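You operate a simulated robot arm through the tools that you are given. There is no shell and no other tool.

You run a simulated robot arm. Do the job below in one go: nothing can be reset, and whatever is moved stays where it is left.

## Task
Put things in order on the yellow tabletop. At the end: the bilge sponge stands on top of the hob trivet; the orange half stands where the white small dish stood; the yellow glue brush stands where the orange half stood; the white herb shaker stands where the bilge sponge stood; the white small dish stands where the white herb shaker stood; whatever was shut is shut again. Leave all else as you found it, and nothing knocked over.

Only the result counts: the job must be done as asked and must still hold three seconds after the hand-in. Knocking over, shifting, dropping, spilling or breaking anything else fails it.

## Robot
A 7-joint arm with a two-finger gripper, fixed in place. Base frame: the origin is on the floor under the middle of its stand, x ahead of it, y to its left, z up; the work surface is at about z = 850. Readings come in mm, rad, newtons and seconds.
With the tool pointing down near the work surface it reaches from about 340 to 720 mm from the base axis. Its first joint turns from -1.152 to 1.152 rad. Payload 2.45 kg.
The tool frame sits at the grasp point between the pads (the TCP): z along the fingers, y along the line on which they close. The tips reach 26 mm beyond it. The gripper opens to 96 mm; its body begins 69 mm behind the TCP.
Orientation is that of the tool frame in the base frame, as a unit quaternion [w, x, y, z]. With the fingers straight down and closing along the base's y, the tool's x points along the base's -x, its y along +y and its z along -z.

## Interface
- The arm moves only by the tool move_arm. Its argument "series" is a list that holds one entry, the list of rows, each a list of 7 numbers: the shift along the tool's x, y, z in m, then the turn, a rotation vector about the tool's x, y, z in rad, then the finger opening in m, from 0 to 0.096. In form: [[[x, y, z, wx, wy, wz, fingers], ...]]. A call has 1 to 20 rows; each row is the pose to reach, as a shift and turn from the pose commanded when the call began, along the tool's axes at that moment. A row lasts 0.2 s, in which the tool goes at most 50 mm and 0.15 rad; a call with a longer step from one row to the next is refused whole, and so is a gripper value outside its range. Where a pose cannot be reached the arm comes as near as it can. A force on the tool above 40 N (or 10 N above the force at the start of the call, whichever is more), or a blocked arm, ends the call early, and 0.2 s more pass. The fingers move at their own pace (about 50 mm/s each) and stop on an object; they squeeze with about 29 N. The grip force told is the motor's: it shows also when the fingers shut on nothing. Time passes only in rows, and 0.2 s behind the last, so rows that repeat a pose let the fingers close. The reply holds the time, the measured pose of the TCP, the force on the tool along the base axes, the opening and the grip force, in the units named above and with some noise, with the torque about the TCP (base axes, N m) and any sound that the robot's microphone picked up, and new pictures: "show" is both (left out), scene, wrist or none.
- Cameras (640 x 400 px; columns grow to the right, rows downward): "scene" is fixed at [171.6, -393.2, 1428.4]; the picture's right is [0.74, -0.68, 0.00], its down [-0.35, -0.38, -0.85] and it looks along [0.58, 0.63, -0.52] (base axes); focal length 371 px, centre (320, 200). "wrist" rides on the gripper at [82, 3, -98] in the tool frame; the picture's right is [-0.04, 1.00, 0.00], its down [-0.73, -0.03, -0.68] and it looks along [-0.68, -0.03, 0.73] (tool axes); focal length 256 px, centre (320, 200). There is no depth. A picture from a camera that has moved, and an enlarged one, comes with that camera's place and axes in the base frame and with its lens.
- enlarge(camera, box): a new picture of the part [left, top, right, bottom] of that camera's present view, enlarged. No time passes.
- job_done(): hands the job in; it is judged then, once.

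Nothing tells you positions but the pictures and the camera data. Unless the task says otherwise, let go and move clear before handing in.

The tools are called after "Call:" by a JSON object that holds its "method" and its "body". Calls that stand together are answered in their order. move_arm: Moves the arm, as the interface text tells. Its arguments: {"type":"object","properties":{"series":{"type":"array","items":{"type":"array","items":{"type":"array","items":{"type":"number"}}}},"show":{"type":"string","enum":["both","scene","wrist","none"]}},"required":["series"]} The other tools are called the same way: enlarge (camera, box) takes an enlarged picture of a part of a camera's view; job_done () hands the job in.

At the start:

```text
time: 0.0
tcp_pos: [348.4, 227.9, 1160.8]
orientation: [0.0, 0.0, 1.0, 0.0]
ft_force: [0.1, 0.2, 0.0]
moment: [-0.04, 0.02, 0.02]
width: 96.1
grasp_force: 0.0
```

scene: 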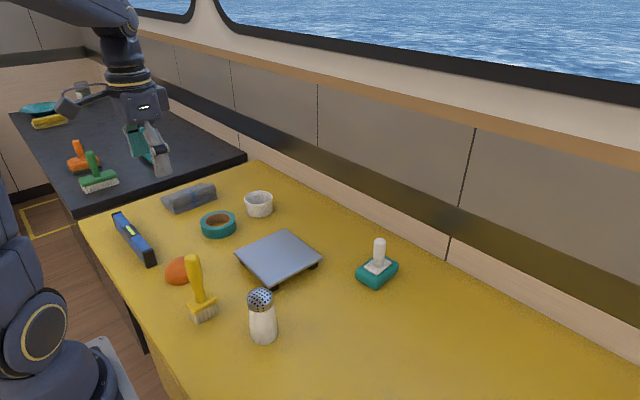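
wrist: 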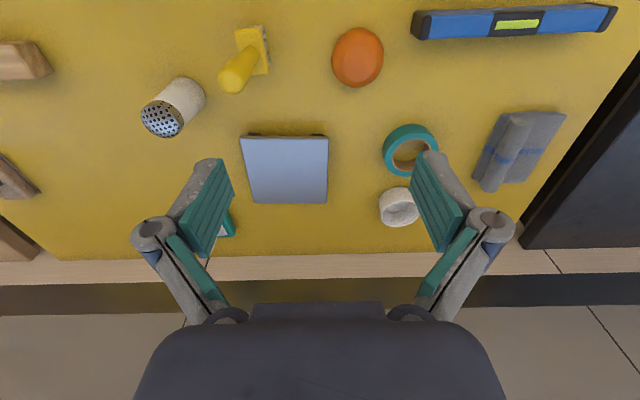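

I see the yellow table with a blue level, a cloth, teal tape, a white dish, the orange half, the yellow brush, the shaker, the grey trivet and a teal sponge with a white handle. I'll enlarge the views to locate them precisely before moving.

Call:
{"method": "enlarge", "body": {"camera": "scene", "box": [150, 170, 310, 270]}}

Call:
{"method": "enlarge", "body": {"camera": "scene", "box": [150, 250, 310, 350]}}

Call:
{"method": "enlarge", "body": {"camera": "scene", "box": [300, 210, 460, 310]}}

Call:
{"method": "enlarge", "body": {"camera": "wrist", "box": [0, 0, 320, 200]}}

Call:
{"method": "enlarge", "body": {"camera": "wrist", "box": [320, 0, 640, 200]}}

```text
4.00 times, centred on (230, 220) of scene
camera zoom: at [171.6, -393.2, 1428.4], right [0.74, -0.68, 0.0], down [-0.35, -0.38, -0.85], along [0.58, 0.63, -0.52], focal length 1483 px, centre (680, 120)
```

zoom: 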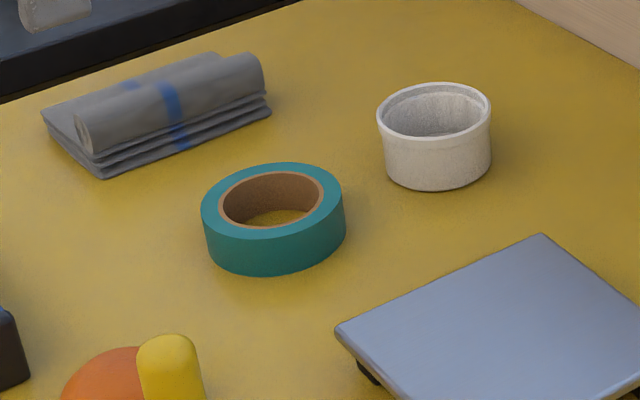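

```text
4.00 times, centred on (230, 300) of scene
camera zoom: at [171.6, -393.2, 1428.4], right [0.74, -0.68, 0.0], down [-0.35, -0.38, -0.85], along [0.58, 0.63, -0.52], focal length 1483 px, centre (680, -200)
```

zoom: 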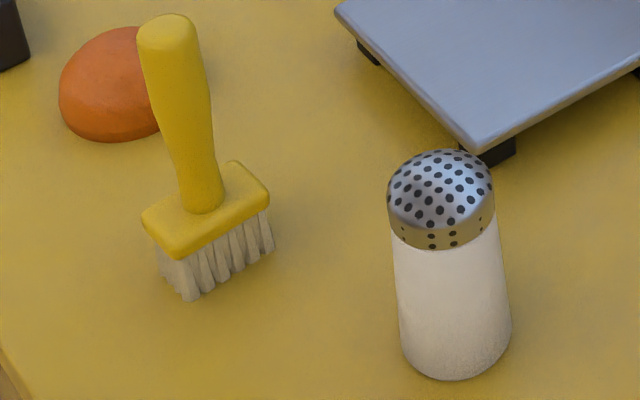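

```text
4.00 times, centred on (380, 260) of scene
camera zoom: at [171.6, -393.2, 1428.4], right [0.74, -0.68, 0.0], down [-0.35, -0.38, -0.85], along [0.58, 0.63, -0.52], focal length 1483 px, centre (80, -40)
```

zoom: 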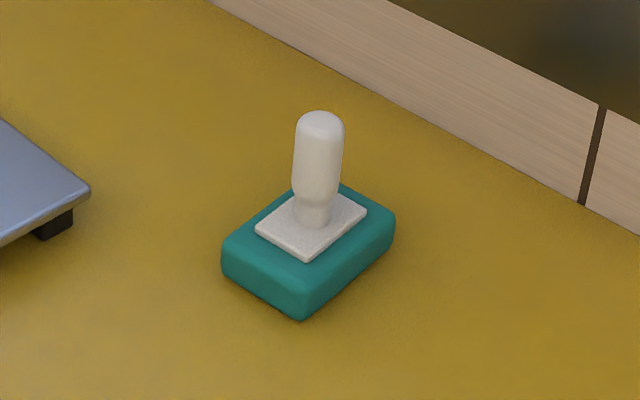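

```text
2.00 times, centred on (160, 100) of wrist
camera zoom: at [267.7, 230.8, 1259.6], right [0.04, 1.0, 0.0], down [0.73, -0.03, 0.68], along [0.68, -0.03, -0.73], focal length 512 px, centre (640, 400)
```

zoom: 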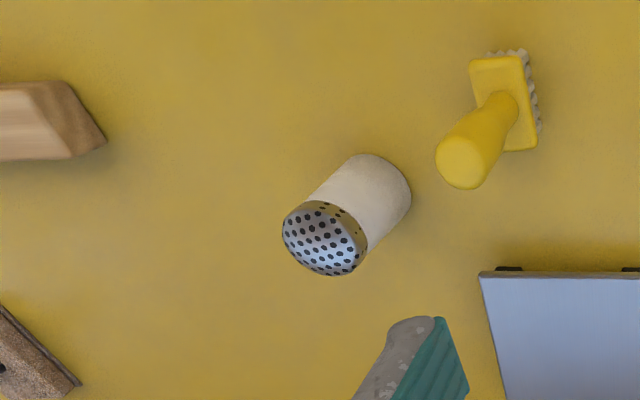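

```text
2.00 times, centred on (480, 100) of wrist
camera zoom: at [267.7, 230.8, 1259.6], right [0.04, 1.0, 0.0], down [0.73, -0.03, 0.68], along [0.68, -0.03, -0.73], focal length 512 px, centre (0, 400)
```

zoom: 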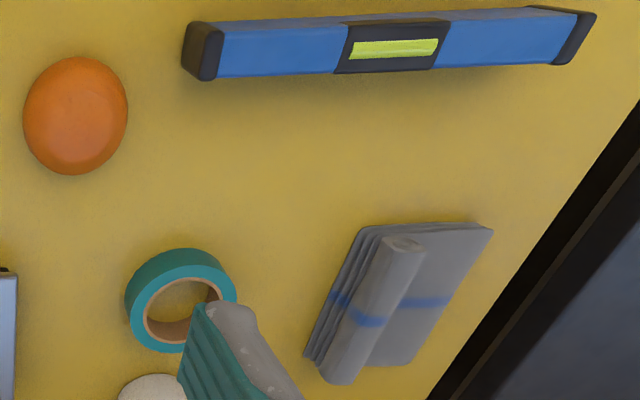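

The scene and wrist views agree on these positions: orange half about (366, 279), brush (349, 138), shaker (408, 20), sponge (690, -20), trivet (546, 159). The dish, near (640, 375), is at the edge of reach. I'll move above the sponge first for a closer look.

Call:
{"method": "move_arm", "body": {"series": [[[-0.0243, -0.0207, 0.009, 0, 0, 0, 0.096], [-0.0486, -0.0413, 0.018, 0, 0, 0, 0.096], [-0.0729, -0.062, 0.027, 0, 0, 0, 0.096], [-0.0972, -0.0827, 0.036, 0, 0, 0, 0.096], [-0.1215, -0.1033, 0.045, 0, 0, 0, 0.096], [-0.1458, -0.124, 0.054, 0, 0, 0, 0.096], [-0.1701, -0.1447, 0.063, 0, 0, 0, 0.096], [-0.1944, -0.1653, 0.072, 0, 0, 0, 0.096], [-0.2187, -0.186, 0.081, 0, 0, 0, 0.096], [-0.243, -0.2067, 0.09, 0, 0, 0, 0.096], [-0.2673, -0.2273, 0.099, 0, 0, 0, 0.096], [-0.2916, -0.248, 0.108, 0, 0, 0, 0.096]]]}}

```text
time: 2.6
tcp_pos: [642.7, -20.7, 1051.9]
orientation: [0.0, -0.001, 1.0, 0.0]
ft_force: [0.9, -0.3, -0.2]
moment: [-0.04, 0.01, -0.01]
width: 95.9
grasp_force: 0.1
camera wrist: at [560.3, -17.2, 1151.8], right [0.04, 1.0, 0.0], down [0.73, -0.03, 0.68], along [0.68, -0.03, -0.73], focal length 256 px, centre (320, 200)
```

scene: 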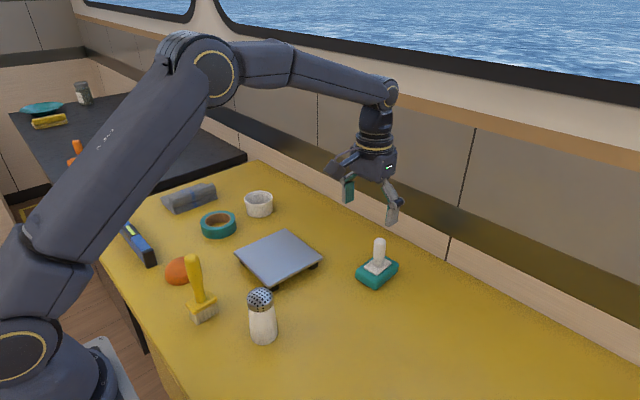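
wrist: 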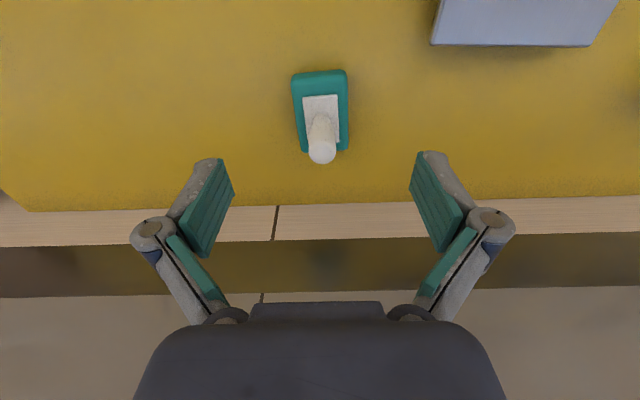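

Call:
{"method": "enlarge", "body": {"camera": "wrist", "box": [240, 50, 400, 150]}}

Call:
{"method": "enlarge", "body": {"camera": "wrist", "box": [240, 100, 400, 200]}}

```text
4.00 times, centred on (320, 100) of wrist
camera zoom: at [560.3, -17.2, 1151.8], right [0.04, 1.0, 0.0], down [0.73, -0.03, 0.68], along [0.68, -0.03, -0.73], focal length 1024 px, centre (320, 600)
```

zoom: 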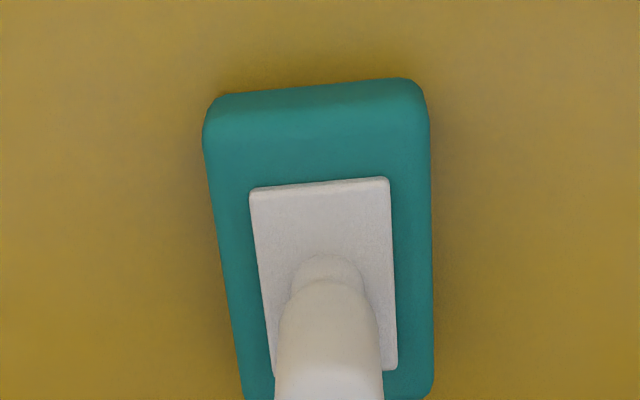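

```text
4.00 times, centred on (320, 150) of wrist
camera zoom: at [560.3, -17.2, 1151.8], right [0.04, 1.0, 0.0], down [0.73, -0.03, 0.68], along [0.68, -0.03, -0.73], focal length 1024 px, centre (320, 400)
```

zoom: 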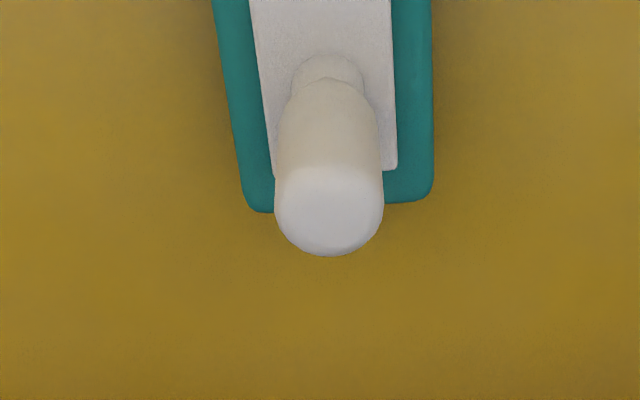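

The sponge's handle axis is at about (690, -21), with its top near z = 944. I'll move over it, lower, and close on the handle.

Call:
{"method": "move_arm", "body": {"series": [[[-0.024, -0.0004, 0.01, 0, 0, 0, 0.08], [-0.048, -0.0007, 0.02, 0, 0, 0, 0.07], [-0.048, -0.0007, 0.045, 0, 0, 0, 0.07], [-0.048, -0.0007, 0.07, 0, 0, 0, 0.07], [-0.048, -0.0007, 0.09, 0, 0, 0, 0.07], [-0.048, -0.0007, 0.11, 0, 0, 0, 0.07], [-0.048, -0.0007, 0.125, 0, 0, 0, 0.07], [-0.048, -0.0007, 0.134, 0, 0, 0, 0.07], [-0.048, -0.0007, 0.134, 0, 0, 0, 0.07]]]}}

```text
time: 4.6
tcp_pos: [689.9, -20.4, 917.5]
orientation: [0.001, -0.001, 1.0, 0.0]
ft_force: [-0.2, -0.2, 0.1]
moment: [0.0, 0.0, 0.02]
width: 69.9
grasp_force: 0.1
camera wrist: at [607.7, -17.5, 1017.3], right [0.04, 1.0, 0.0], down [0.73, -0.03, 0.68], along [0.68, -0.03, -0.73], focal length 256 px, centre (320, 200)
```

scene: 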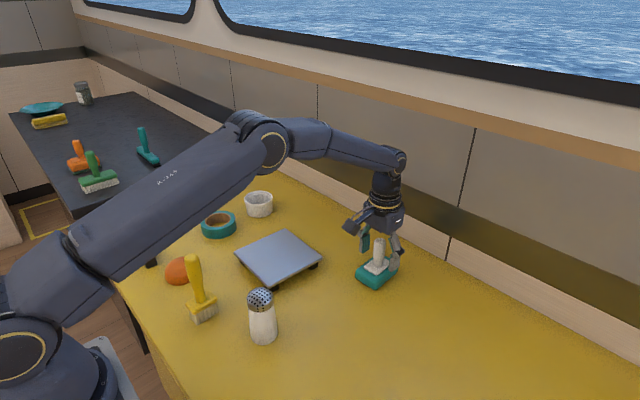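
wrist: 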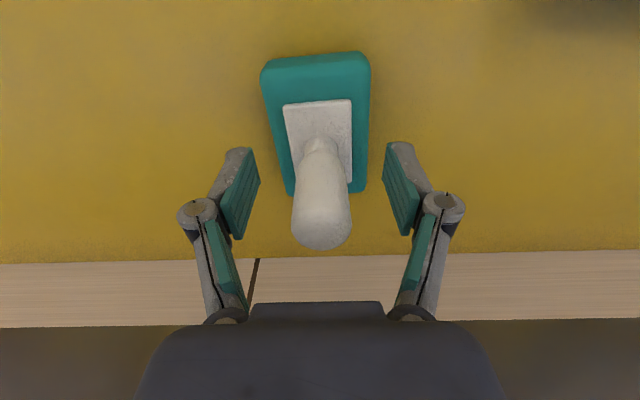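

The handle is centred between the pads, so I'll close and lift slightly.

Call:
{"method": "move_arm", "body": {"series": [[[0, 0, 0, 0, 0, 0, 0.0], [0, 0, 0, 0, 0, 0, 0.0], [0, 0, 0, 0, 0, 0, 0.0], [0, 0, 0, 0, 0, 0, 0.0], [0, 0, 0, 0, 0, 0, 0.0], [0, 0, -0.01, 0, 0, 0, 0.0], [0, 0, -0.025, 0, 0, 0, 0.0], [0, 0, -0.05, 0, 0, 0, 0.0], [0, 0, -0.075, 0, 0, 0, 0.0], [0, 0, -0.1, 0, 0, 0, 0.0]]]}}

```text
time: 6.8
tcp_pos: [689.0, -20.6, 1018.9]
orientation: [-0.001, 0.0, 1.0, 0.0]
ft_force: [0.1, 0.0, -0.6]
moment: [0.0, -0.01, -0.01]
width: 22.1
grasp_force: 29.0
camera wrist: at [607.3, -18.4, 1118.0], right [0.04, 1.0, 0.0], down [0.73, -0.03, 0.68], along [0.68, -0.03, -0.73], focal length 256 px, centre (320, 200)
```

scene: 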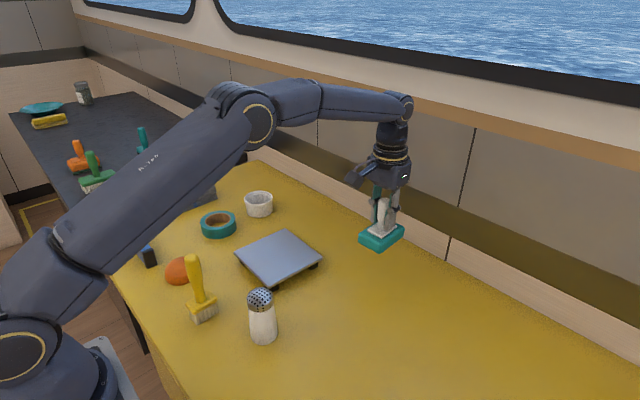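
wrist: 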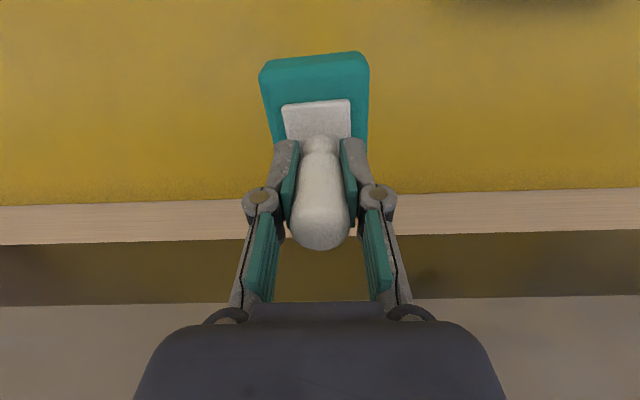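

The sponge is held, with about 22 mm between the pads. I take the trivet's centre as about (552, 160) with its top near z = 875, so I'll carry the sponge over it.

Call:
{"method": "move_arm", "body": {"series": [[[0.0138, 0.0181, 0, 0, 0, 0, 0.0], [0.0276, 0.0362, 0, 0, 0, 0, 0.0], [0.0414, 0.0543, 0, 0, 0, 0, 0.0], [0.0552, 0.0724, 0, 0, 0, 0, 0.0], [0.069, 0.0905, 0, 0, 0, 0, 0.0], [0.0828, 0.1086, 0, 0, 0, 0, 0.0], [0.0966, 0.1267, 0, 0, 0, 0, 0.0], [0.1104, 0.1448, 0, 0, 0, 0, 0.0], [0.1242, 0.1629, 0, 0, 0, 0, 0.0], [0.138, 0.181, 0, 0, 0, 0, 0.0], [0.138, 0.181, 0.025, 0, 0, 0, 0.0], [0.138, 0.181, 0.05, 0, 0, 0, 0.0], [0.138, 0.181, 0.05, 0, 0, 0, 0.0]]]}}

```text
time: 9.6
tcp_pos: [550.6, 159.8, 968.8]
orientation: [-0.001, 0.0, 1.0, 0.0]
ft_force: [-0.3, 0.1, -0.5]
moment: [0.01, -0.02, 0.0]
width: 21.8
grasp_force: 28.6
camera wrist: at [469.4, 163.2, 1067.6], right [0.04, 1.0, 0.0], down [0.73, -0.03, 0.68], along [0.68, -0.03, -0.73], focal length 256 px, centre (320, 200)
```

scene: 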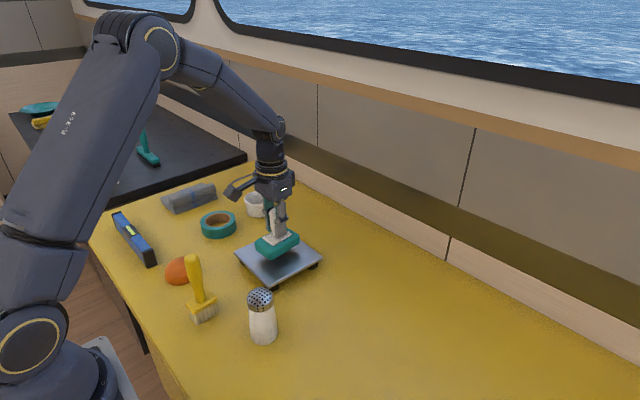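
wrist: 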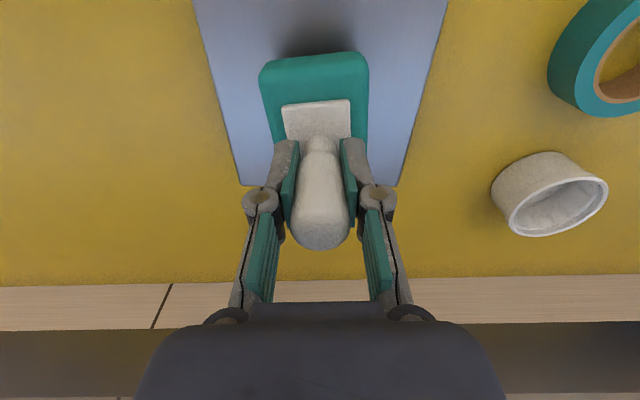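

The sponge is centred over the trivet, with its bottom about 27 mm above the plate. I'll lower it gently and watch the force.

Call:
{"method": "move_arm", "body": {"series": [[[0, 0, 0.008, 0, 0, 0, 0.0], [0, 0, 0.016, 0, 0, 0, 0.0], [0, 0, 0.02, 0, 0, 0, 0.0], [0, 0, 0.022, 0, 0, 0, 0.0], [0, 0, 0.022, 0, 0, 0, 0.0]]]}}

Call:
{"method": "enlarge", "body": {"camera": "scene", "box": [220, 200, 340, 300]}}

```text
time: 10.7
tcp_pos: [550.7, 159.8, 948.7]
orientation: [0.001, 0.0, 1.0, 0.001]
ft_force: [-6.7, -2.1, 8.4]
moment: [-0.13, -0.03, -0.06]
width: 21.9
grasp_force: 29.1
stopped in row 5: the force on the tool passed its limit at 42 N (the readings are from after the stop); the commanded pose is now the measured one
camera wrist: at [469.9, 163.3, 1048.9], right [0.04, 1.0, 0.0], down [0.73, -0.03, 0.68], along [0.68, -0.03, -0.73], focal length 256 px, centre (320, 200)
```

scene: 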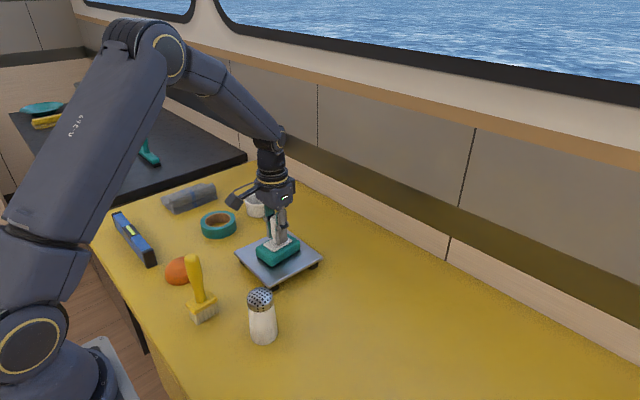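
wrist: 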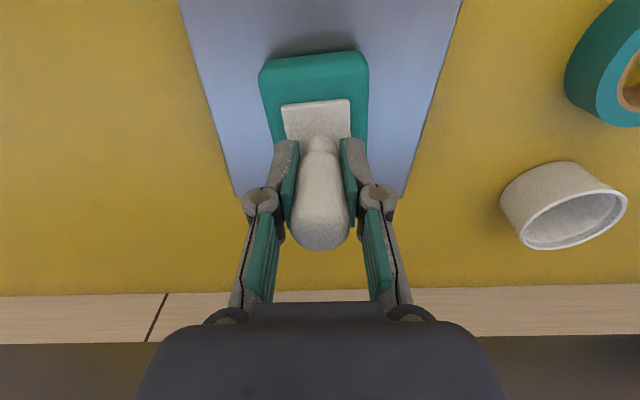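

```text
4.00 times, centred on (280, 250) of scene
camera zoom: at [171.3, -393.2, 1428.4], right [0.74, -0.68, 0.0], down [-0.35, -0.38, -0.85], along [0.58, 0.63, -0.52], focal length 1483 px, centre (480, 0)
```

zoom: 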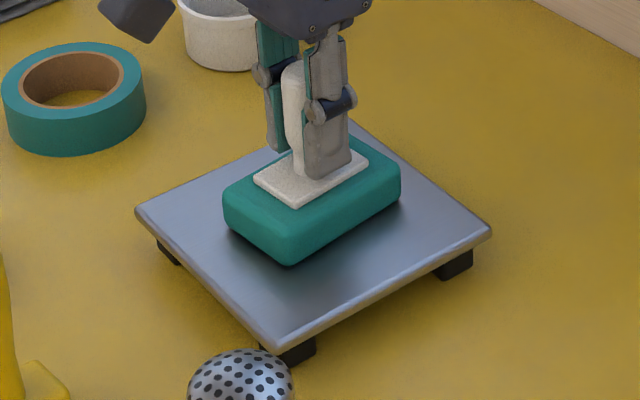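

The sponge has made contact: it rests flat on the trivet, whose top is at about z = 881. I'll open the fingers and rise straight up.

Call:
{"method": "move_arm", "body": {"series": [[[0, 0, 0, 0, 0, 0, 0.03], [0, 0, 0, 0, 0, 0, 0.05], [0, 0, 0, 0, 0, 0, 0.06], [0, 0, 0, 0, 0, 0, 0.06], [0, 0, -0.01, 0, 0, 0, 0.06], [0, 0, -0.03, 0, 0, 0, 0.06], [0, 0, -0.06, 0, 0, 0, 0.06], [0, 0, -0.09, 0, 0, 0, 0.06], [0, 0, -0.12, 0, 0, 0, 0.06]]]}}

Call:
{"method": "enlarge", "body": {"camera": "scene", "box": [220, 200, 340, 300]}}

```text
time: 12.7
tcp_pos: [551.8, 159.7, 1069.8]
orientation: [0.002, 0.0, 1.0, 0.0]
ft_force: [-0.1, 0.2, 0.4]
moment: [-0.01, 0.01, 0.04]
width: 60.1
grasp_force: 0.1
camera wrist: at [469.9, 163.1, 1168.9], right [0.04, 1.0, 0.0], down [0.73, -0.03, 0.68], along [0.68, -0.03, -0.73], focal length 256 px, centre (320, 200)
```

scene: 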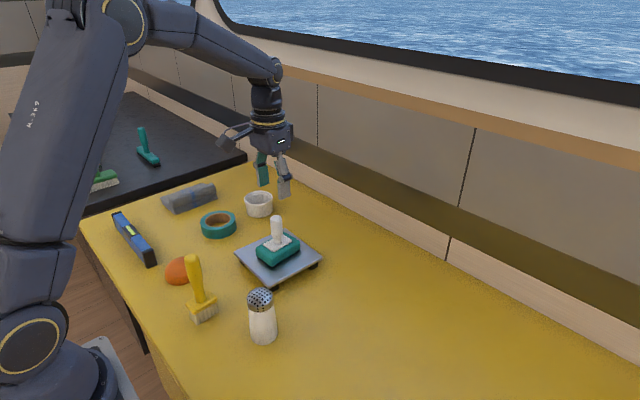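
wrist: 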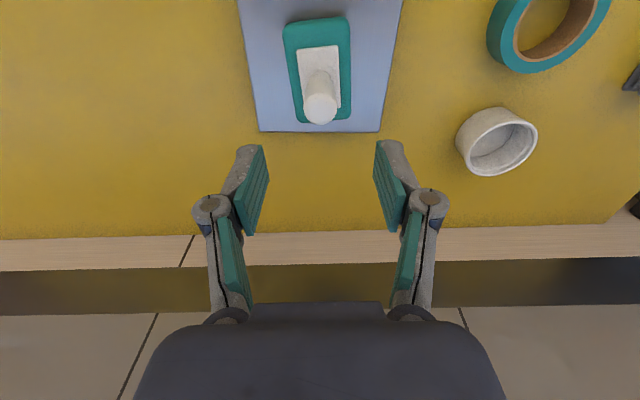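

```text
4.00 times, centred on (280, 250) of scene
camera zoom: at [171.6, -393.2, 1428.4], right [0.74, -0.68, 0.0], down [-0.35, -0.38, -0.85], along [0.58, 0.63, -0.52], focal length 1483 px, centre (480, 0)
```

zoom: 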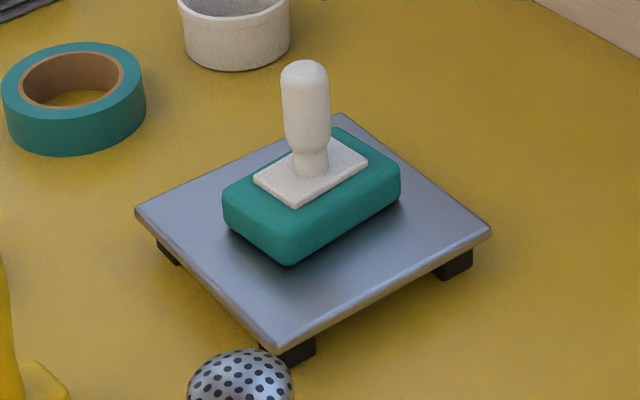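

The sponge stands on the trivet. From here I'll locate the dish more precisely, then go to the shaker.

Call:
{"method": "enlarge", "body": {"camera": "wrist", "box": [420, 80, 580, 180]}}

```text
4.00 times, centred on (500, 130) of wrist
camera zoom: at [469.9, 163.1, 1168.9], right [0.04, 1.0, 0.0], down [0.73, -0.03, 0.68], along [0.68, -0.03, -0.73], focal length 1024 px, centre (-400, 480)
```

zoom: 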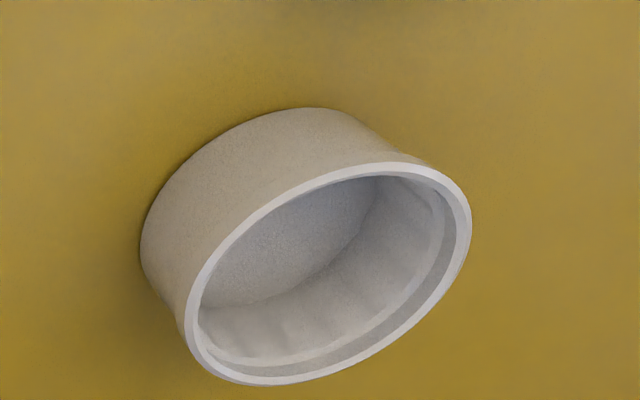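

The dish's centre is at about (648, 381), rim at z = 893, which is past the 720 mm vertical-tool reach, so I'll need a tilt there. Now I'll move above the shaker at about (408, 20).

Call:
{"method": "move_arm", "body": {"series": [[[0.018, -0.0175, -0.005, 0, 0, 0, 0.08], [0.036, -0.035, -0.01, 0, 0, 0, 0.096], [0.054, -0.0525, -0.015, 0, 0, 0, 0.096], [0.072, -0.07, -0.02, 0, 0, 0, 0.096], [0.09, -0.0875, -0.02, 0, 0, 0, 0.096], [0.108, -0.105, -0.02, 0, 0, 0, 0.096], [0.126, -0.1225, -0.02, 0, 0, 0, 0.096], [0.144, -0.14, -0.02, 0, 0, 0, 0.096], [0.144, -0.14, -0.02, 0, 0, 0, 0.096]]]}}

Call:
{"method": "enlarge", "body": {"camera": "wrist", "box": [240, 50, 400, 150]}}

Call:
{"method": "enlarge", "body": {"camera": "wrist", "box": [240, 110, 400, 210]}}

```text
time: 14.7
tcp_pos: [407.8, 19.9, 1089.3]
orientation: [0.002, 0.0, 1.0, 0.001]
ft_force: [0.7, 0.1, 0.6]
moment: [0.04, 0.0, 0.02]
width: 95.9
grasp_force: 0.2
camera wrist: at [325.4, 22.2, 1187.9], right [0.04, 1.0, 0.0], down [0.73, -0.03, 0.68], along [0.68, -0.03, -0.73], focal length 256 px, centre (320, 200)
```

scene: 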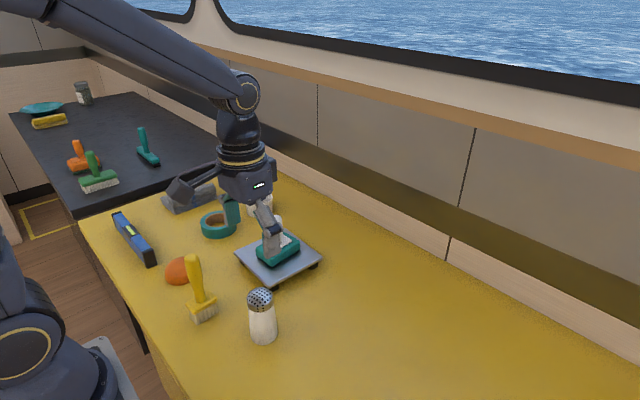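
wrist: 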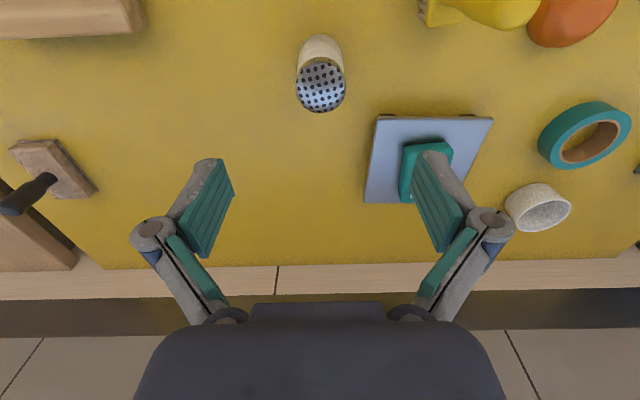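

```text
4.00 times, centred on (320, 100) of wrist
camera zoom: at [325.4, 22.2, 1187.9], right [0.04, 1.0, 0.0], down [0.73, -0.03, 0.68], along [0.68, -0.03, -0.73], focal length 1024 px, centre (320, 600)
```

zoom: 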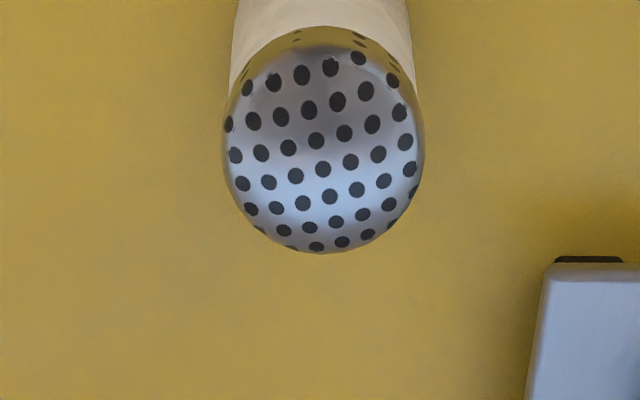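

```text
4.00 times, centred on (320, 160) of wrist
camera zoom: at [325.4, 22.2, 1187.9], right [0.04, 1.0, 0.0], down [0.73, -0.03, 0.68], along [0.68, -0.03, -0.73], focal length 1024 px, centre (320, 360)
```

zoom: 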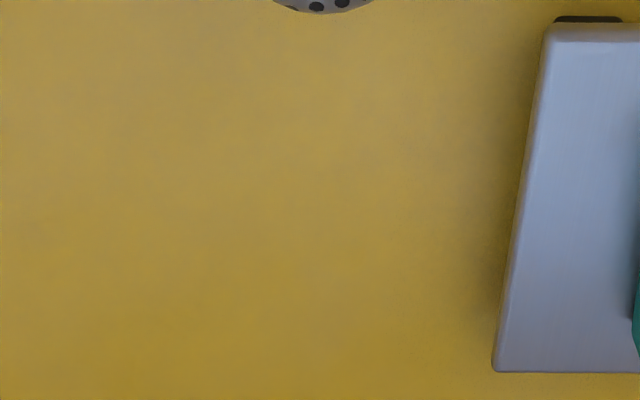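

The shaker's axis is at about (409, 19), with its top near z = 963. I'll descend to grip its body at z ≈ 910.

Call:
{"method": "move_arm", "body": {"series": [[[-0.0015, -0.0005, 0.03, 0, 0, 0, 0.096], [-0.0015, -0.0005, 0.06, 0, 0, 0, 0.096], [-0.0015, -0.0005, 0.085, 0, 0, 0, 0.096], [-0.0015, -0.0005, 0.105, 0, 0, 0, 0.096], [-0.0015, -0.0005, 0.125, 0, 0, 0, 0.096], [-0.0015, -0.0005, 0.145, 0, 0, 0, 0.096], [-0.0015, -0.0005, 0.162, 0, 0, 0, 0.096], [-0.0015, -0.0005, 0.174, 0, 0, 0, 0.096], [-0.0015, -0.0005, 0.179, 0, 0, 0, 0.096], [-0.0015, -0.0005, 0.179, 0, 0, 0, 0.096]]]}}

Call:
{"method": "enlarge", "body": {"camera": "scene", "box": [200, 250, 320, 350]}}

```text
time: 16.9
tcp_pos: [409.5, 20.2, 909.3]
orientation: [0.001, 0.0, 1.0, 0.001]
ft_force: [0.3, -0.4, 0.1]
moment: [-0.01, -0.01, 0.01]
width: 96.0
grasp_force: 0.0
camera wrist: at [327.9, 23.0, 1008.1], right [0.04, 1.0, 0.0], down [0.73, -0.03, 0.68], along [0.68, -0.03, -0.73], focal length 256 px, centre (320, 200)
```

scene: 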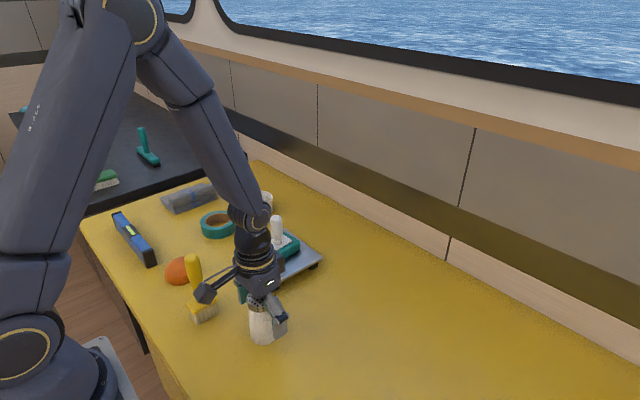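
wrist: 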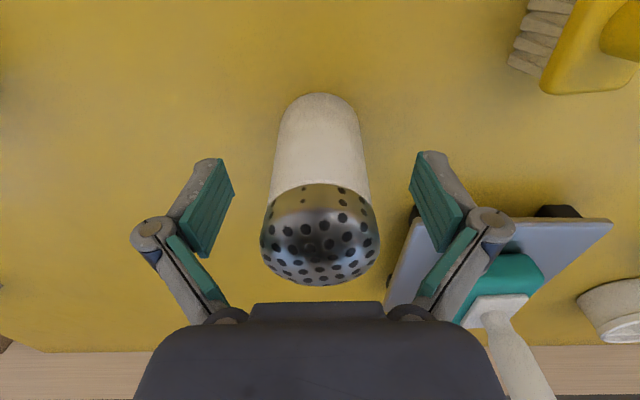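

```text
4.00 times, centred on (260, 300) of scene
camera zoom: at [171.6, -393.2, 1428.4], right [0.74, -0.68, 0.0], down [-0.35, -0.38, -0.85], along [0.58, 0.63, -0.52], focal length 1483 px, centre (560, -200)
```

zoom: 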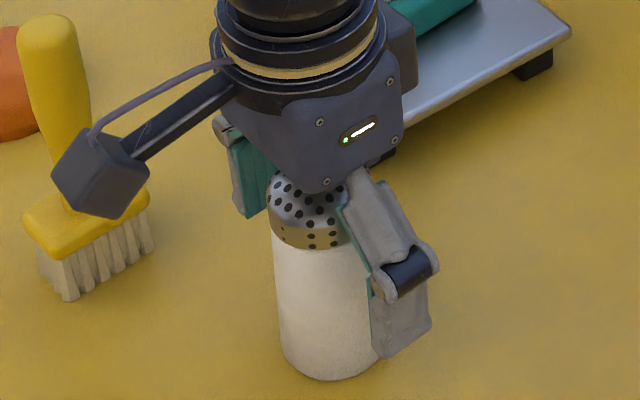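

The shaker is centred between the fingers, so I'll close and lift.

Call:
{"method": "move_arm", "body": {"series": [[[0, 0, 0, 0, 0, 0, 0.0], [0, 0, 0, 0, 0, 0, 0.0], [0, 0, 0, 0, 0, 0, 0.0], [0, 0, 0, 0, 0, 0, 0.0], [0, 0, 0, 0, 0, 0, 0.0], [0, 0, -0.01, 0, 0, 0, 0.0], [0, 0, -0.03, 0, 0, 0, 0.0], [0, 0, -0.055, 0, 0, 0, 0.0], [0, 0, -0.08, 0, 0, 0, 0.0], [0, 0, -0.08, 0, 0, 0, 0.0]]]}}

Call:
{"method": "enlarge", "body": {"camera": "scene", "box": [200, 200, 320, 300]}}

```text
time: 19.1
tcp_pos: [409.7, 21.1, 989.9]
orientation: [0.001, 0.0, 1.0, 0.001]
ft_force: [-0.1, 0.3, -1.1]
moment: [0.01, -0.01, -0.01]
width: 47.2
grasp_force: 29.1
camera wrist: at [328.0, 22.6, 1088.3], right [0.04, 1.0, 0.0], down [0.73, -0.03, 0.68], along [0.68, -0.03, -0.73], focal length 256 px, centre (320, 200)
```

scene: 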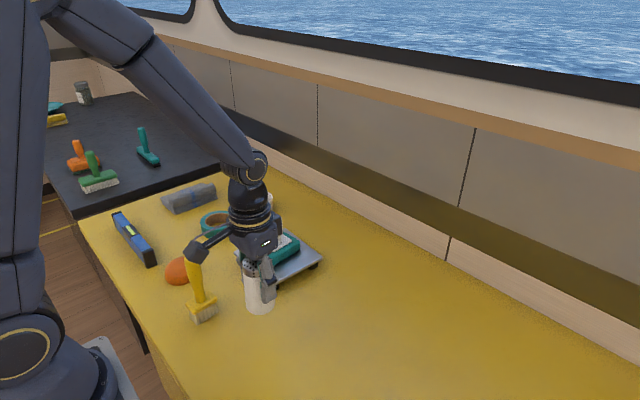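
wrist: 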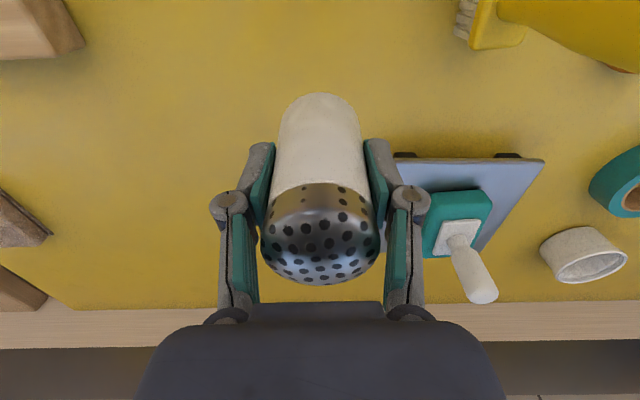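

```text
4.00 times, centred on (260, 250) of scene
camera zoom: at [171.6, -393.2, 1428.4], right [0.74, -0.68, 0.0], down [-0.35, -0.38, -0.85], along [0.58, 0.63, -0.52], focal length 1483 px, centre (560, 0)
```

zoom: 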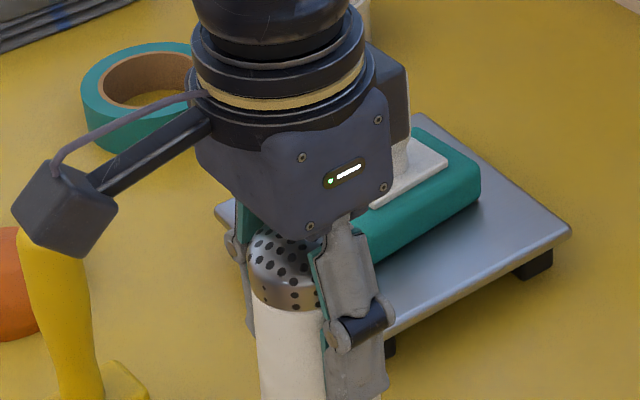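

The shaker is held at 59 mm above its base. I'll carry it to the sponge's former spot at (690, -20.5).

Call:
{"method": "move_arm", "body": {"series": [[[-0.015, -0.003, 0, 0, 0, 0, 0.0], [-0.04, -0.006, 0, 0, 0, 0, 0.0], [-0.065, -0.01, 0, 0, 0, 0, 0.0], [-0.09, -0.0135, 0, 0, 0, 0, 0.0], [-0.115, -0.017, 0, 0, 0, 0, 0.0], [-0.14, -0.0205, 0, 0, 0, 0, 0.0], [-0.165, -0.024, 0, 0, 0, 0, 0.0], [-0.19, -0.028, 0, 0, 0, 0, 0.0], [-0.215, -0.032, 0, 0, 0, 0, 0.0], [-0.24, -0.036, 0, 0, 0, 0, 0.0], [-0.262, -0.039, 0, 0, 0, 0, 0.0], [-0.2805, -0.041, 0, 0, 0, 0, 0.0], [-0.2805, -0.041, 0.02, 0, 0, 0, 0.0], [-0.2805, -0.041, 0.04, 0, 0, 0, 0.0], [-0.2805, -0.041, 0.055, 0, 0, 0, 0.0], [-0.2805, -0.041, 0.065, 0, 0, 0, 0.0], [-0.2805, -0.041, 0.065, 0, 0, 0, 0.0]]]}}

Call:
{"method": "enlarge", "body": {"camera": "scene", "box": [320, 200, 440, 300]}}

```text
time: 22.7
tcp_pos: [689.8, -20.4, 924.8]
orientation: [0.002, 0.0, 1.0, 0.001]
ft_force: [0.2, -0.1, -1.4]
moment: [0.01, 0.04, 0.01]
width: 46.8
grasp_force: 29.1
camera wrist: at [608.7, -18.1, 1024.1], right [0.04, 1.0, 0.0], down [0.73, -0.03, 0.68], along [0.68, -0.03, -0.73], focal length 256 px, centre (320, 200)
```

scene: 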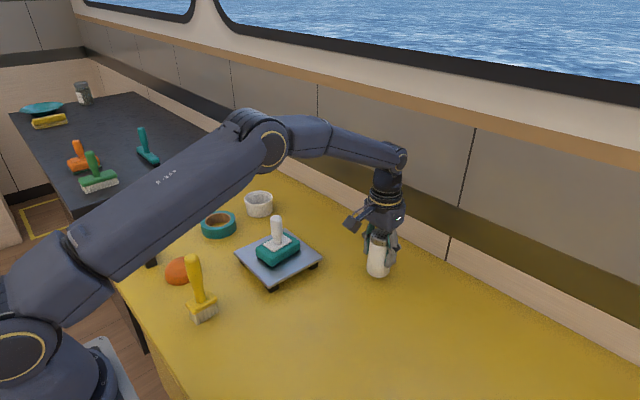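
wrist: 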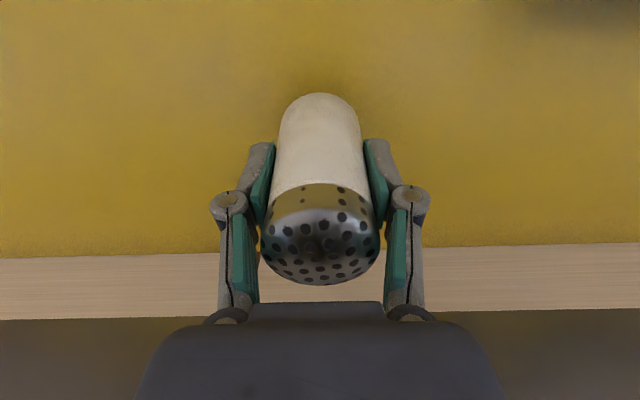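

```text
4.00 times, centred on (380, 250) of scene
camera zoom: at [171.7, -393.2, 1428.4], right [0.74, -0.68, 0.0], down [-0.35, -0.38, -0.85], along [0.58, 0.63, -0.52], focal length 1483 px, centre (80, 0)
```

zoom: 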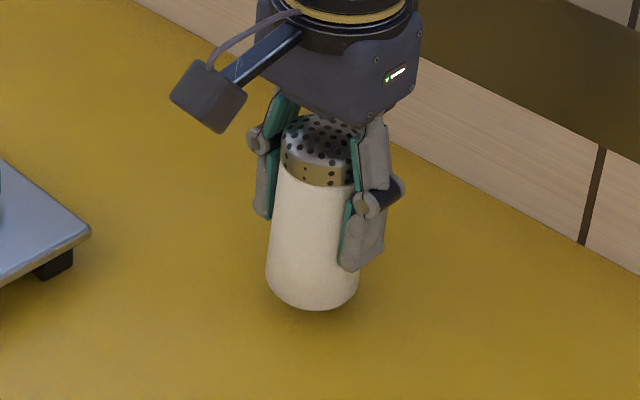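

The shaker hangs about 15 mm above its new spot. I'll lower it slowly to the table.

Call:
{"method": "move_arm", "body": {"series": [[[0, 0, 0.006, 0, 0, 0, 0.0], [0, 0, 0.011, 0, 0, 0, 0.0], [0, 0, 0.013, 0, 0, 0, 0.0], [0, 0, 0.0135, 0, 0, 0, 0.0], [0, 0, 0.014, 0, 0, 0, 0.0], [0, 0, 0.0145, 0, 0, 0, 0.0]]], "show": "none"}}

```text
time: 24.1
tcp_pos: [689.9, -20.1, 911.5]
orientation: [0.003, -0.001, 1.0, 0.001]
ft_force: [0.0, 0.4, -1.9]
moment: [0.0, 0.01, 0.0]
width: 46.9
grasp_force: 29.2
```

No contact yet, so I'll keep going in half-millimetre steps.

Call:
{"method": "move_arm", "body": {"series": [[[0, 0, 0.0005, 0, 0, 0, 0.0], [0, 0, 0.001, 0, 0, 0, 0.0], [0, 0, 0.0015, 0, 0, 0, 0.0]]], "show": "none"}}

```text
time: 24.9
tcp_pos: [690.7, -21.5, 908.3]
orientation: [0.002, -0.001, 1.0, 0.001]
ft_force: [0.0, -0.6, -0.3]
moment: [0.0, 0.02, 0.0]
width: 47.1
grasp_force: 28.7
```

Call:
{"method": "move_arm", "body": {"series": [[[0, 0, 0.0005, 0, 0, 0, 0.0], [0, 0, 0.001, 0, 0, 0, 0.0]]], "show": "none"}}

```text
time: 25.5
tcp_pos: [689.8, -20.2, 908.9]
orientation: [0.002, 0.001, 1.0, 0.001]
ft_force: [-0.9, 0.7, 8.1]
moment: [-0.01, 0.25, -0.03]
width: 46.7
grasp_force: 29.5
```

The table has been touched at 8 N. I'll release and rise.

Call:
{"method": "move_arm", "body": {"series": [[[0, 0, 0, 0, 0, 0, 0.055], [0, 0, 0, 0, 0, 0, 0.075], [0, 0, 0, 0, 0, 0, 0.096], [0, 0, 0, 0, 0, 0, 0.096], [0, 0, 0, 0, 0, 0, 0.096], [0, 0, -0.01, 0, 0, 0, 0.096], [0, 0, -0.03, 0, 0, 0, 0.096], [0, 0, -0.06, 0, 0, 0, 0.096], [0, 0, -0.09, 0, 0, 0, 0.096], [0, 0, -0.12, 0, 0, 0, 0.096], [0, 0, -0.15, 0, 0, 0, 0.096]]]}}

Call:
{"method": "enlarge", "body": {"camera": "scene", "box": [320, 200, 440, 300]}}

```text
time: 27.9
tcp_pos: [688.5, -21.2, 1057.0]
orientation: [0.001, 0.0, 1.0, 0.001]
ft_force: [-0.5, -1.3, -0.1]
moment: [0.0, -0.01, -0.01]
width: 96.0
grasp_force: 0.0
camera wrist: at [608.0, -18.8, 1157.1], right [0.04, 1.0, 0.0], down [0.73, -0.03, 0.68], along [0.68, -0.03, -0.73], focal length 256 px, centre (320, 200)
```

scene: 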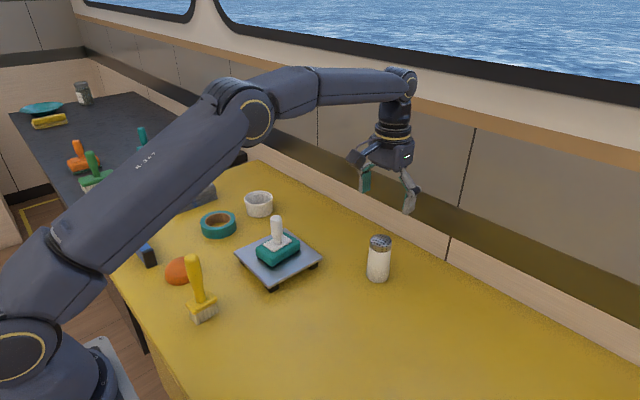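
wrist: 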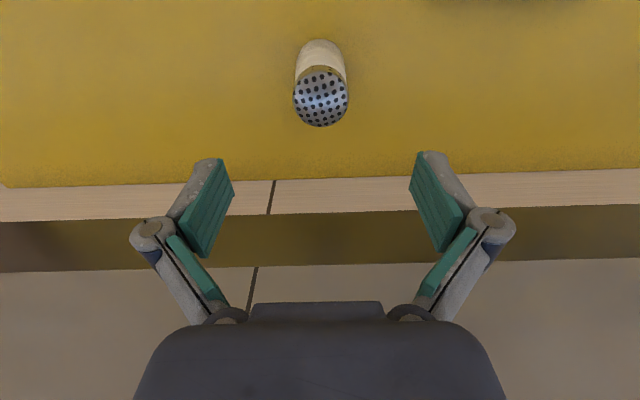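

```text
4.00 times, centred on (380, 250) of scene
camera zoom: at [171.6, -393.2, 1428.4], right [0.74, -0.68, 0.0], down [-0.35, -0.38, -0.85], along [0.58, 0.63, -0.52], focal length 1483 px, centre (80, 0)
```

zoom: 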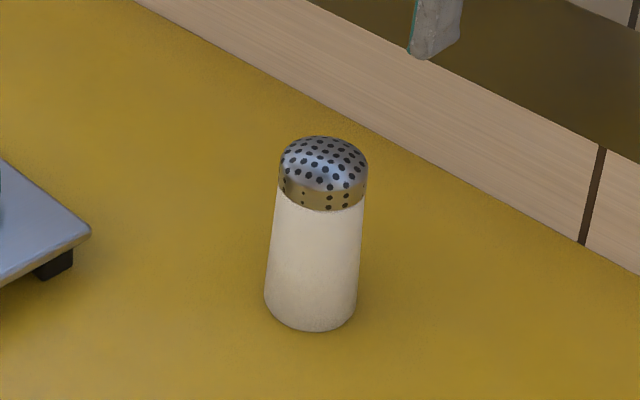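

The shaker stands at the sponge's former spot. Next is the dish: I'll move near it while yawing the tool by -59.5°, so the fingers close radially on the dish's near wall.

Call:
{"method": "move_arm", "body": {"series": [[[0.0075, 0.029, -0.002, 0, 0, 0.0865, 0.08], [0.015, 0.058, -0.004, 0, 0, 0.173, 0.06], [0.022, 0.088, -0.006, 0, 0, 0.2595, 0.04], [0.0295, 0.117, -0.008, 0, 0, 0.346, 0.04], [0.037, 0.146, -0.01, 0, 0, 0.4325, 0.04], [0.044, 0.175, -0.012, 0, 0, 0.519, 0.04], [0.0515, 0.205, -0.014, 0, 0, 0.6055, 0.04], [0.059, 0.234, -0.016, 0, 0, 0.692, 0.04], [0.066, 0.263, -0.018, 0, 0, 0.7785, 0.04], [0.0735, 0.292, -0.02, 0, 0, 0.865, 0.04], [0.081, 0.322, -0.022, 0, 0, 0.9515, 0.04], [0.0885, 0.351, -0.023, 0, 0, 1.038, 0.04], [0.0885, 0.351, -0.023, 0, 0, 1.038, 0.04]]]}}

```text
time: 30.7
tcp_pos: [602.1, 330.6, 1081.5]
orientation: [0.001, 0.496, 0.868, 0.001]
ft_force: [-0.4, 0.8, 0.6]
moment: [0.02, 0.0, -0.01]
width: 40.1
grasp_force: 0.1
camera wrist: at [562.0, 402.4, 1180.4], right [0.88, 0.47, 0.0], down [0.34, -0.65, 0.68], along [0.32, -0.6, -0.73], focal length 256 px, centre (320, 200)
```

scene: 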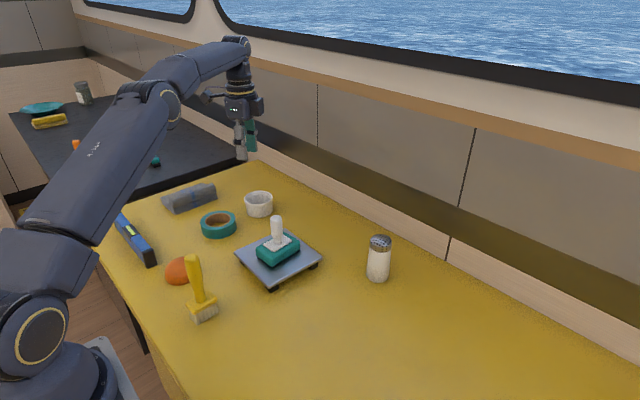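
wrist: 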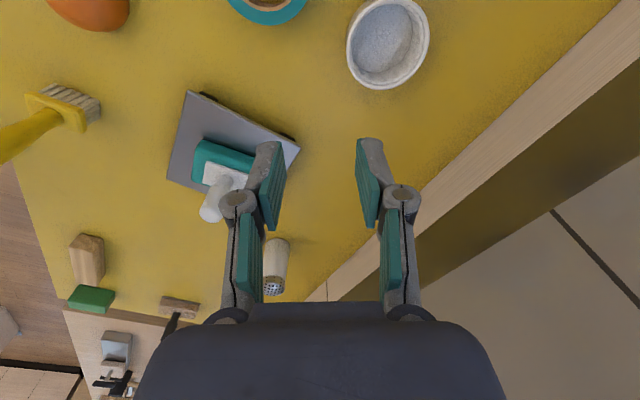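

Call:
{"method": "enlarge", "body": {"camera": "wrist", "box": [310, 0, 470, 100]}}

Call:
{"method": "enlarge", "body": {"camera": "scene", "box": [210, 170, 310, 250]}}

```text
4.00 times, centred on (390, 50) of wrist
camera zoom: at [562.0, 402.4, 1180.4], right [0.88, 0.47, 0.0], down [0.34, -0.65, 0.68], along [0.32, -0.6, -0.73], focal length 1024 px, centre (40, 800)
```

zoom: 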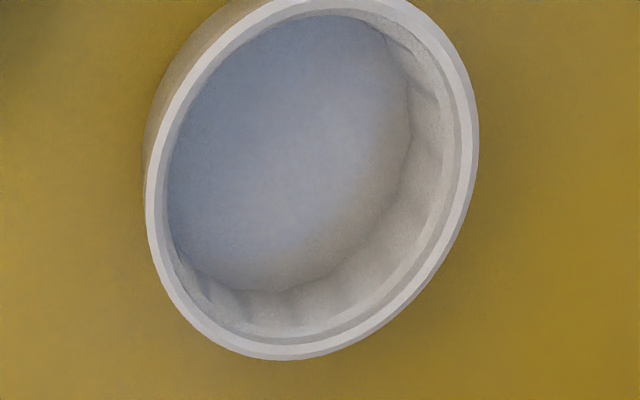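

```text
5.00 times, centred on (260, 210) of scene
camera zoom: at [171.6, -393.1, 1428.4], right [0.74, -0.68, 0.0], down [-0.35, -0.38, -0.85], along [0.58, 0.63, -0.52], focal length 1854 px, centre (620, 150)
```

zoom: 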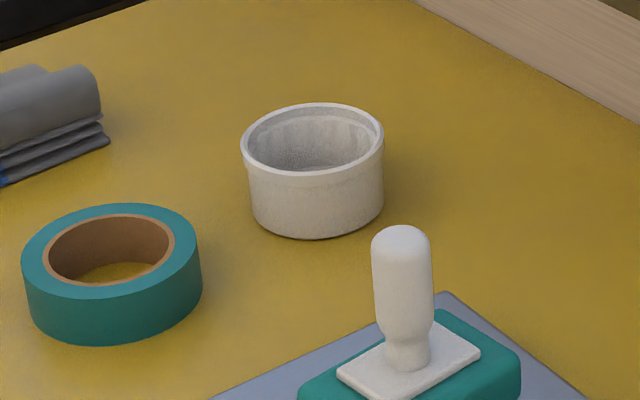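

All views agree on the dish's centre at (648.4, 381.4), with its near-wall point at about (615.5, 361.9). I'll move above that point.

Call:
{"method": "move_arm", "body": {"series": [[[0.005, 0.007, 0.02, 0, 0, 0, 0.04], [0.01, 0.014, 0.045, 0, 0, 0, 0.04], [0.015, 0.021, 0.07, 0, 0, 0, 0.04], [0.02, 0.028, 0.095, 0, 0, 0, 0.04], [0.02, 0.028, 0.115, 0, 0, 0, 0.04], [0.02, 0.028, 0.13, 0, 0, 0, 0.04], [0.02, 0.028, 0.13, 0, 0, 0, 0.04]]]}}

Call:
{"method": "enlarge", "body": {"camera": "scene", "box": [200, 130, 320, 230]}}

```text
time: 32.3
tcp_pos: [615.7, 361.8, 951.4]
orientation: [0.0, 0.496, 0.868, 0.001]
ft_force: [0.1, 0.8, 0.7]
moment: [-0.01, 0.0, 0.03]
width: 40.1
grasp_force: 0.0
camera wrist: at [576.3, 432.6, 1050.7], right [0.88, 0.47, 0.0], down [0.35, -0.65, 0.68], along [0.32, -0.6, -0.73], focal length 256 px, centre (320, 200)
```

scene: 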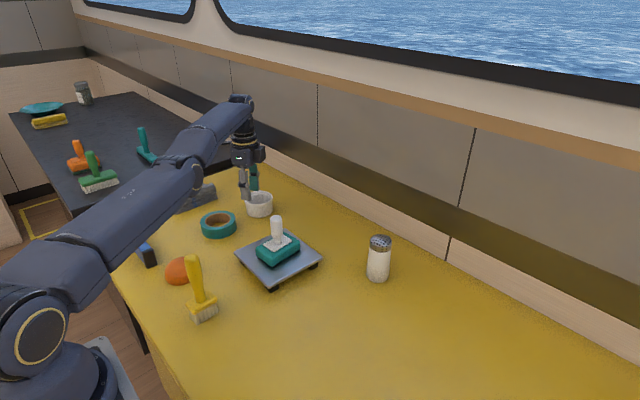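
wrist: 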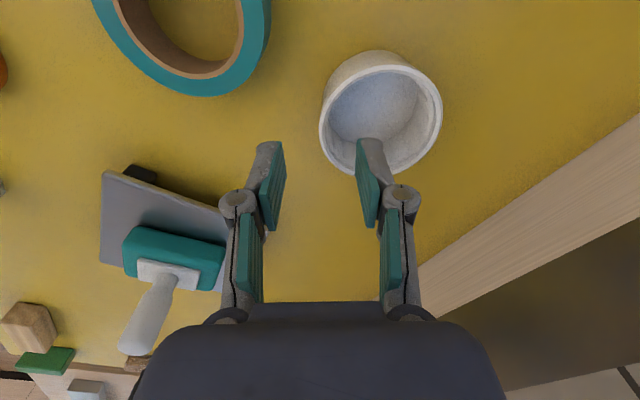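

```text
4.00 times, centred on (260, 180) of scene
camera zoom: at [171.6, -393.2, 1428.4], right [0.74, -0.68, 0.0], down [-0.35, -0.38, -0.85], along [0.58, 0.63, -0.52], focal length 1483 px, centre (560, 280)
```

zoom: 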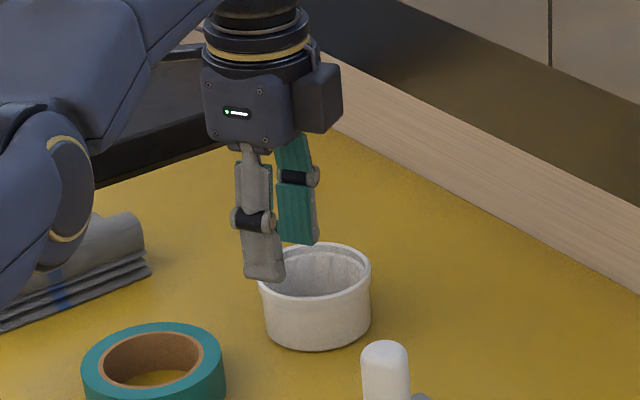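

The near wall lies midway between the fingers. I'll descend so the tips straddle it.

Call:
{"method": "move_arm", "body": {"series": [[[0, 0, 0.012, 0, 0, 0, 0.04], [0, 0, 0.024, 0, 0, 0, 0.04], [0, 0, 0.034, 0, 0, 0, 0.04], [0, 0, 0.044, 0, 0, 0, 0.04], [0, 0, 0.05, 0, 0, 0, 0.04], [0, 0, 0.054, 0, 0, 0, 0.04], [0, 0, 0.054, 0, 0, 0, 0.04]]]}}

Call:
{"method": "enlarge", "body": {"camera": "scene", "box": [200, 130, 320, 230]}}

```text
time: 33.9
tcp_pos: [616.7, 361.5, 897.7]
orientation: [0.001, 0.495, 0.869, 0.001]
ft_force: [0.4, 0.0, 0.0]
moment: [0.03, -0.01, -0.02]
width: 39.9
grasp_force: 0.1
camera wrist: at [576.6, 433.1, 996.6], right [0.88, 0.47, 0.0], down [0.35, -0.65, 0.68], along [0.32, -0.6, -0.73], focal length 256 px, centre (320, 200)
```

scene: 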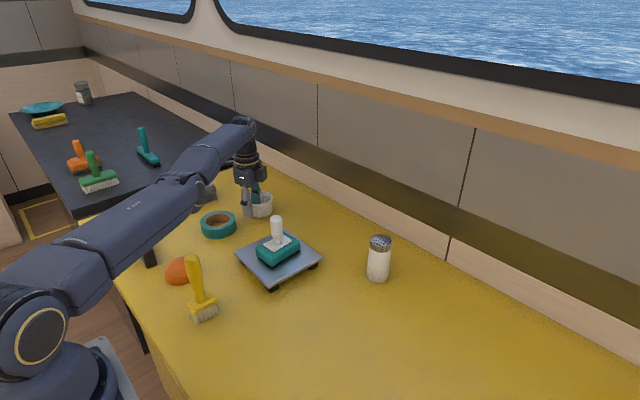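
wrist: 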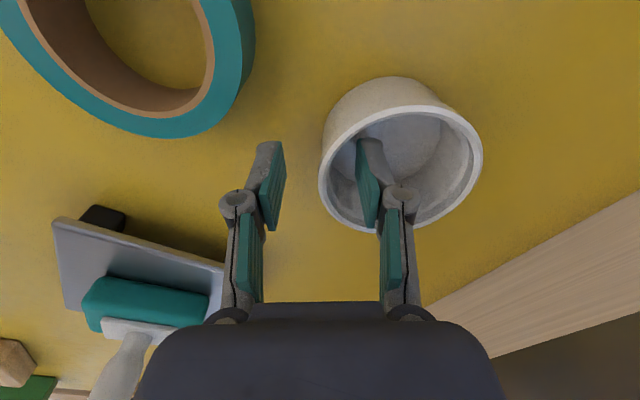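

```text
4.00 times, centred on (260, 180) of scene
camera zoom: at [171.6, -393.2, 1428.4], right [0.74, -0.68, 0.0], down [-0.35, -0.38, -0.85], along [0.58, 0.63, -0.52], focal length 1483 px, centre (560, 280)
```

zoom: 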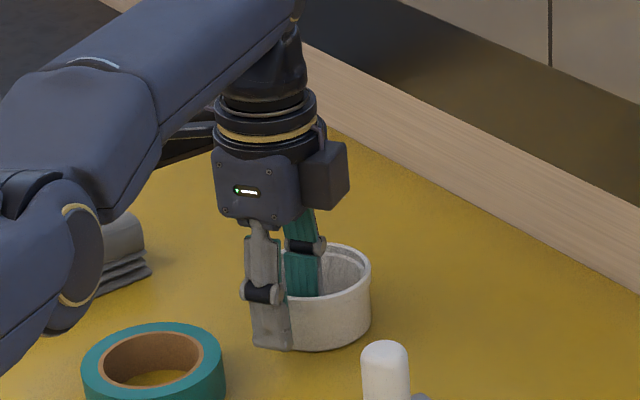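

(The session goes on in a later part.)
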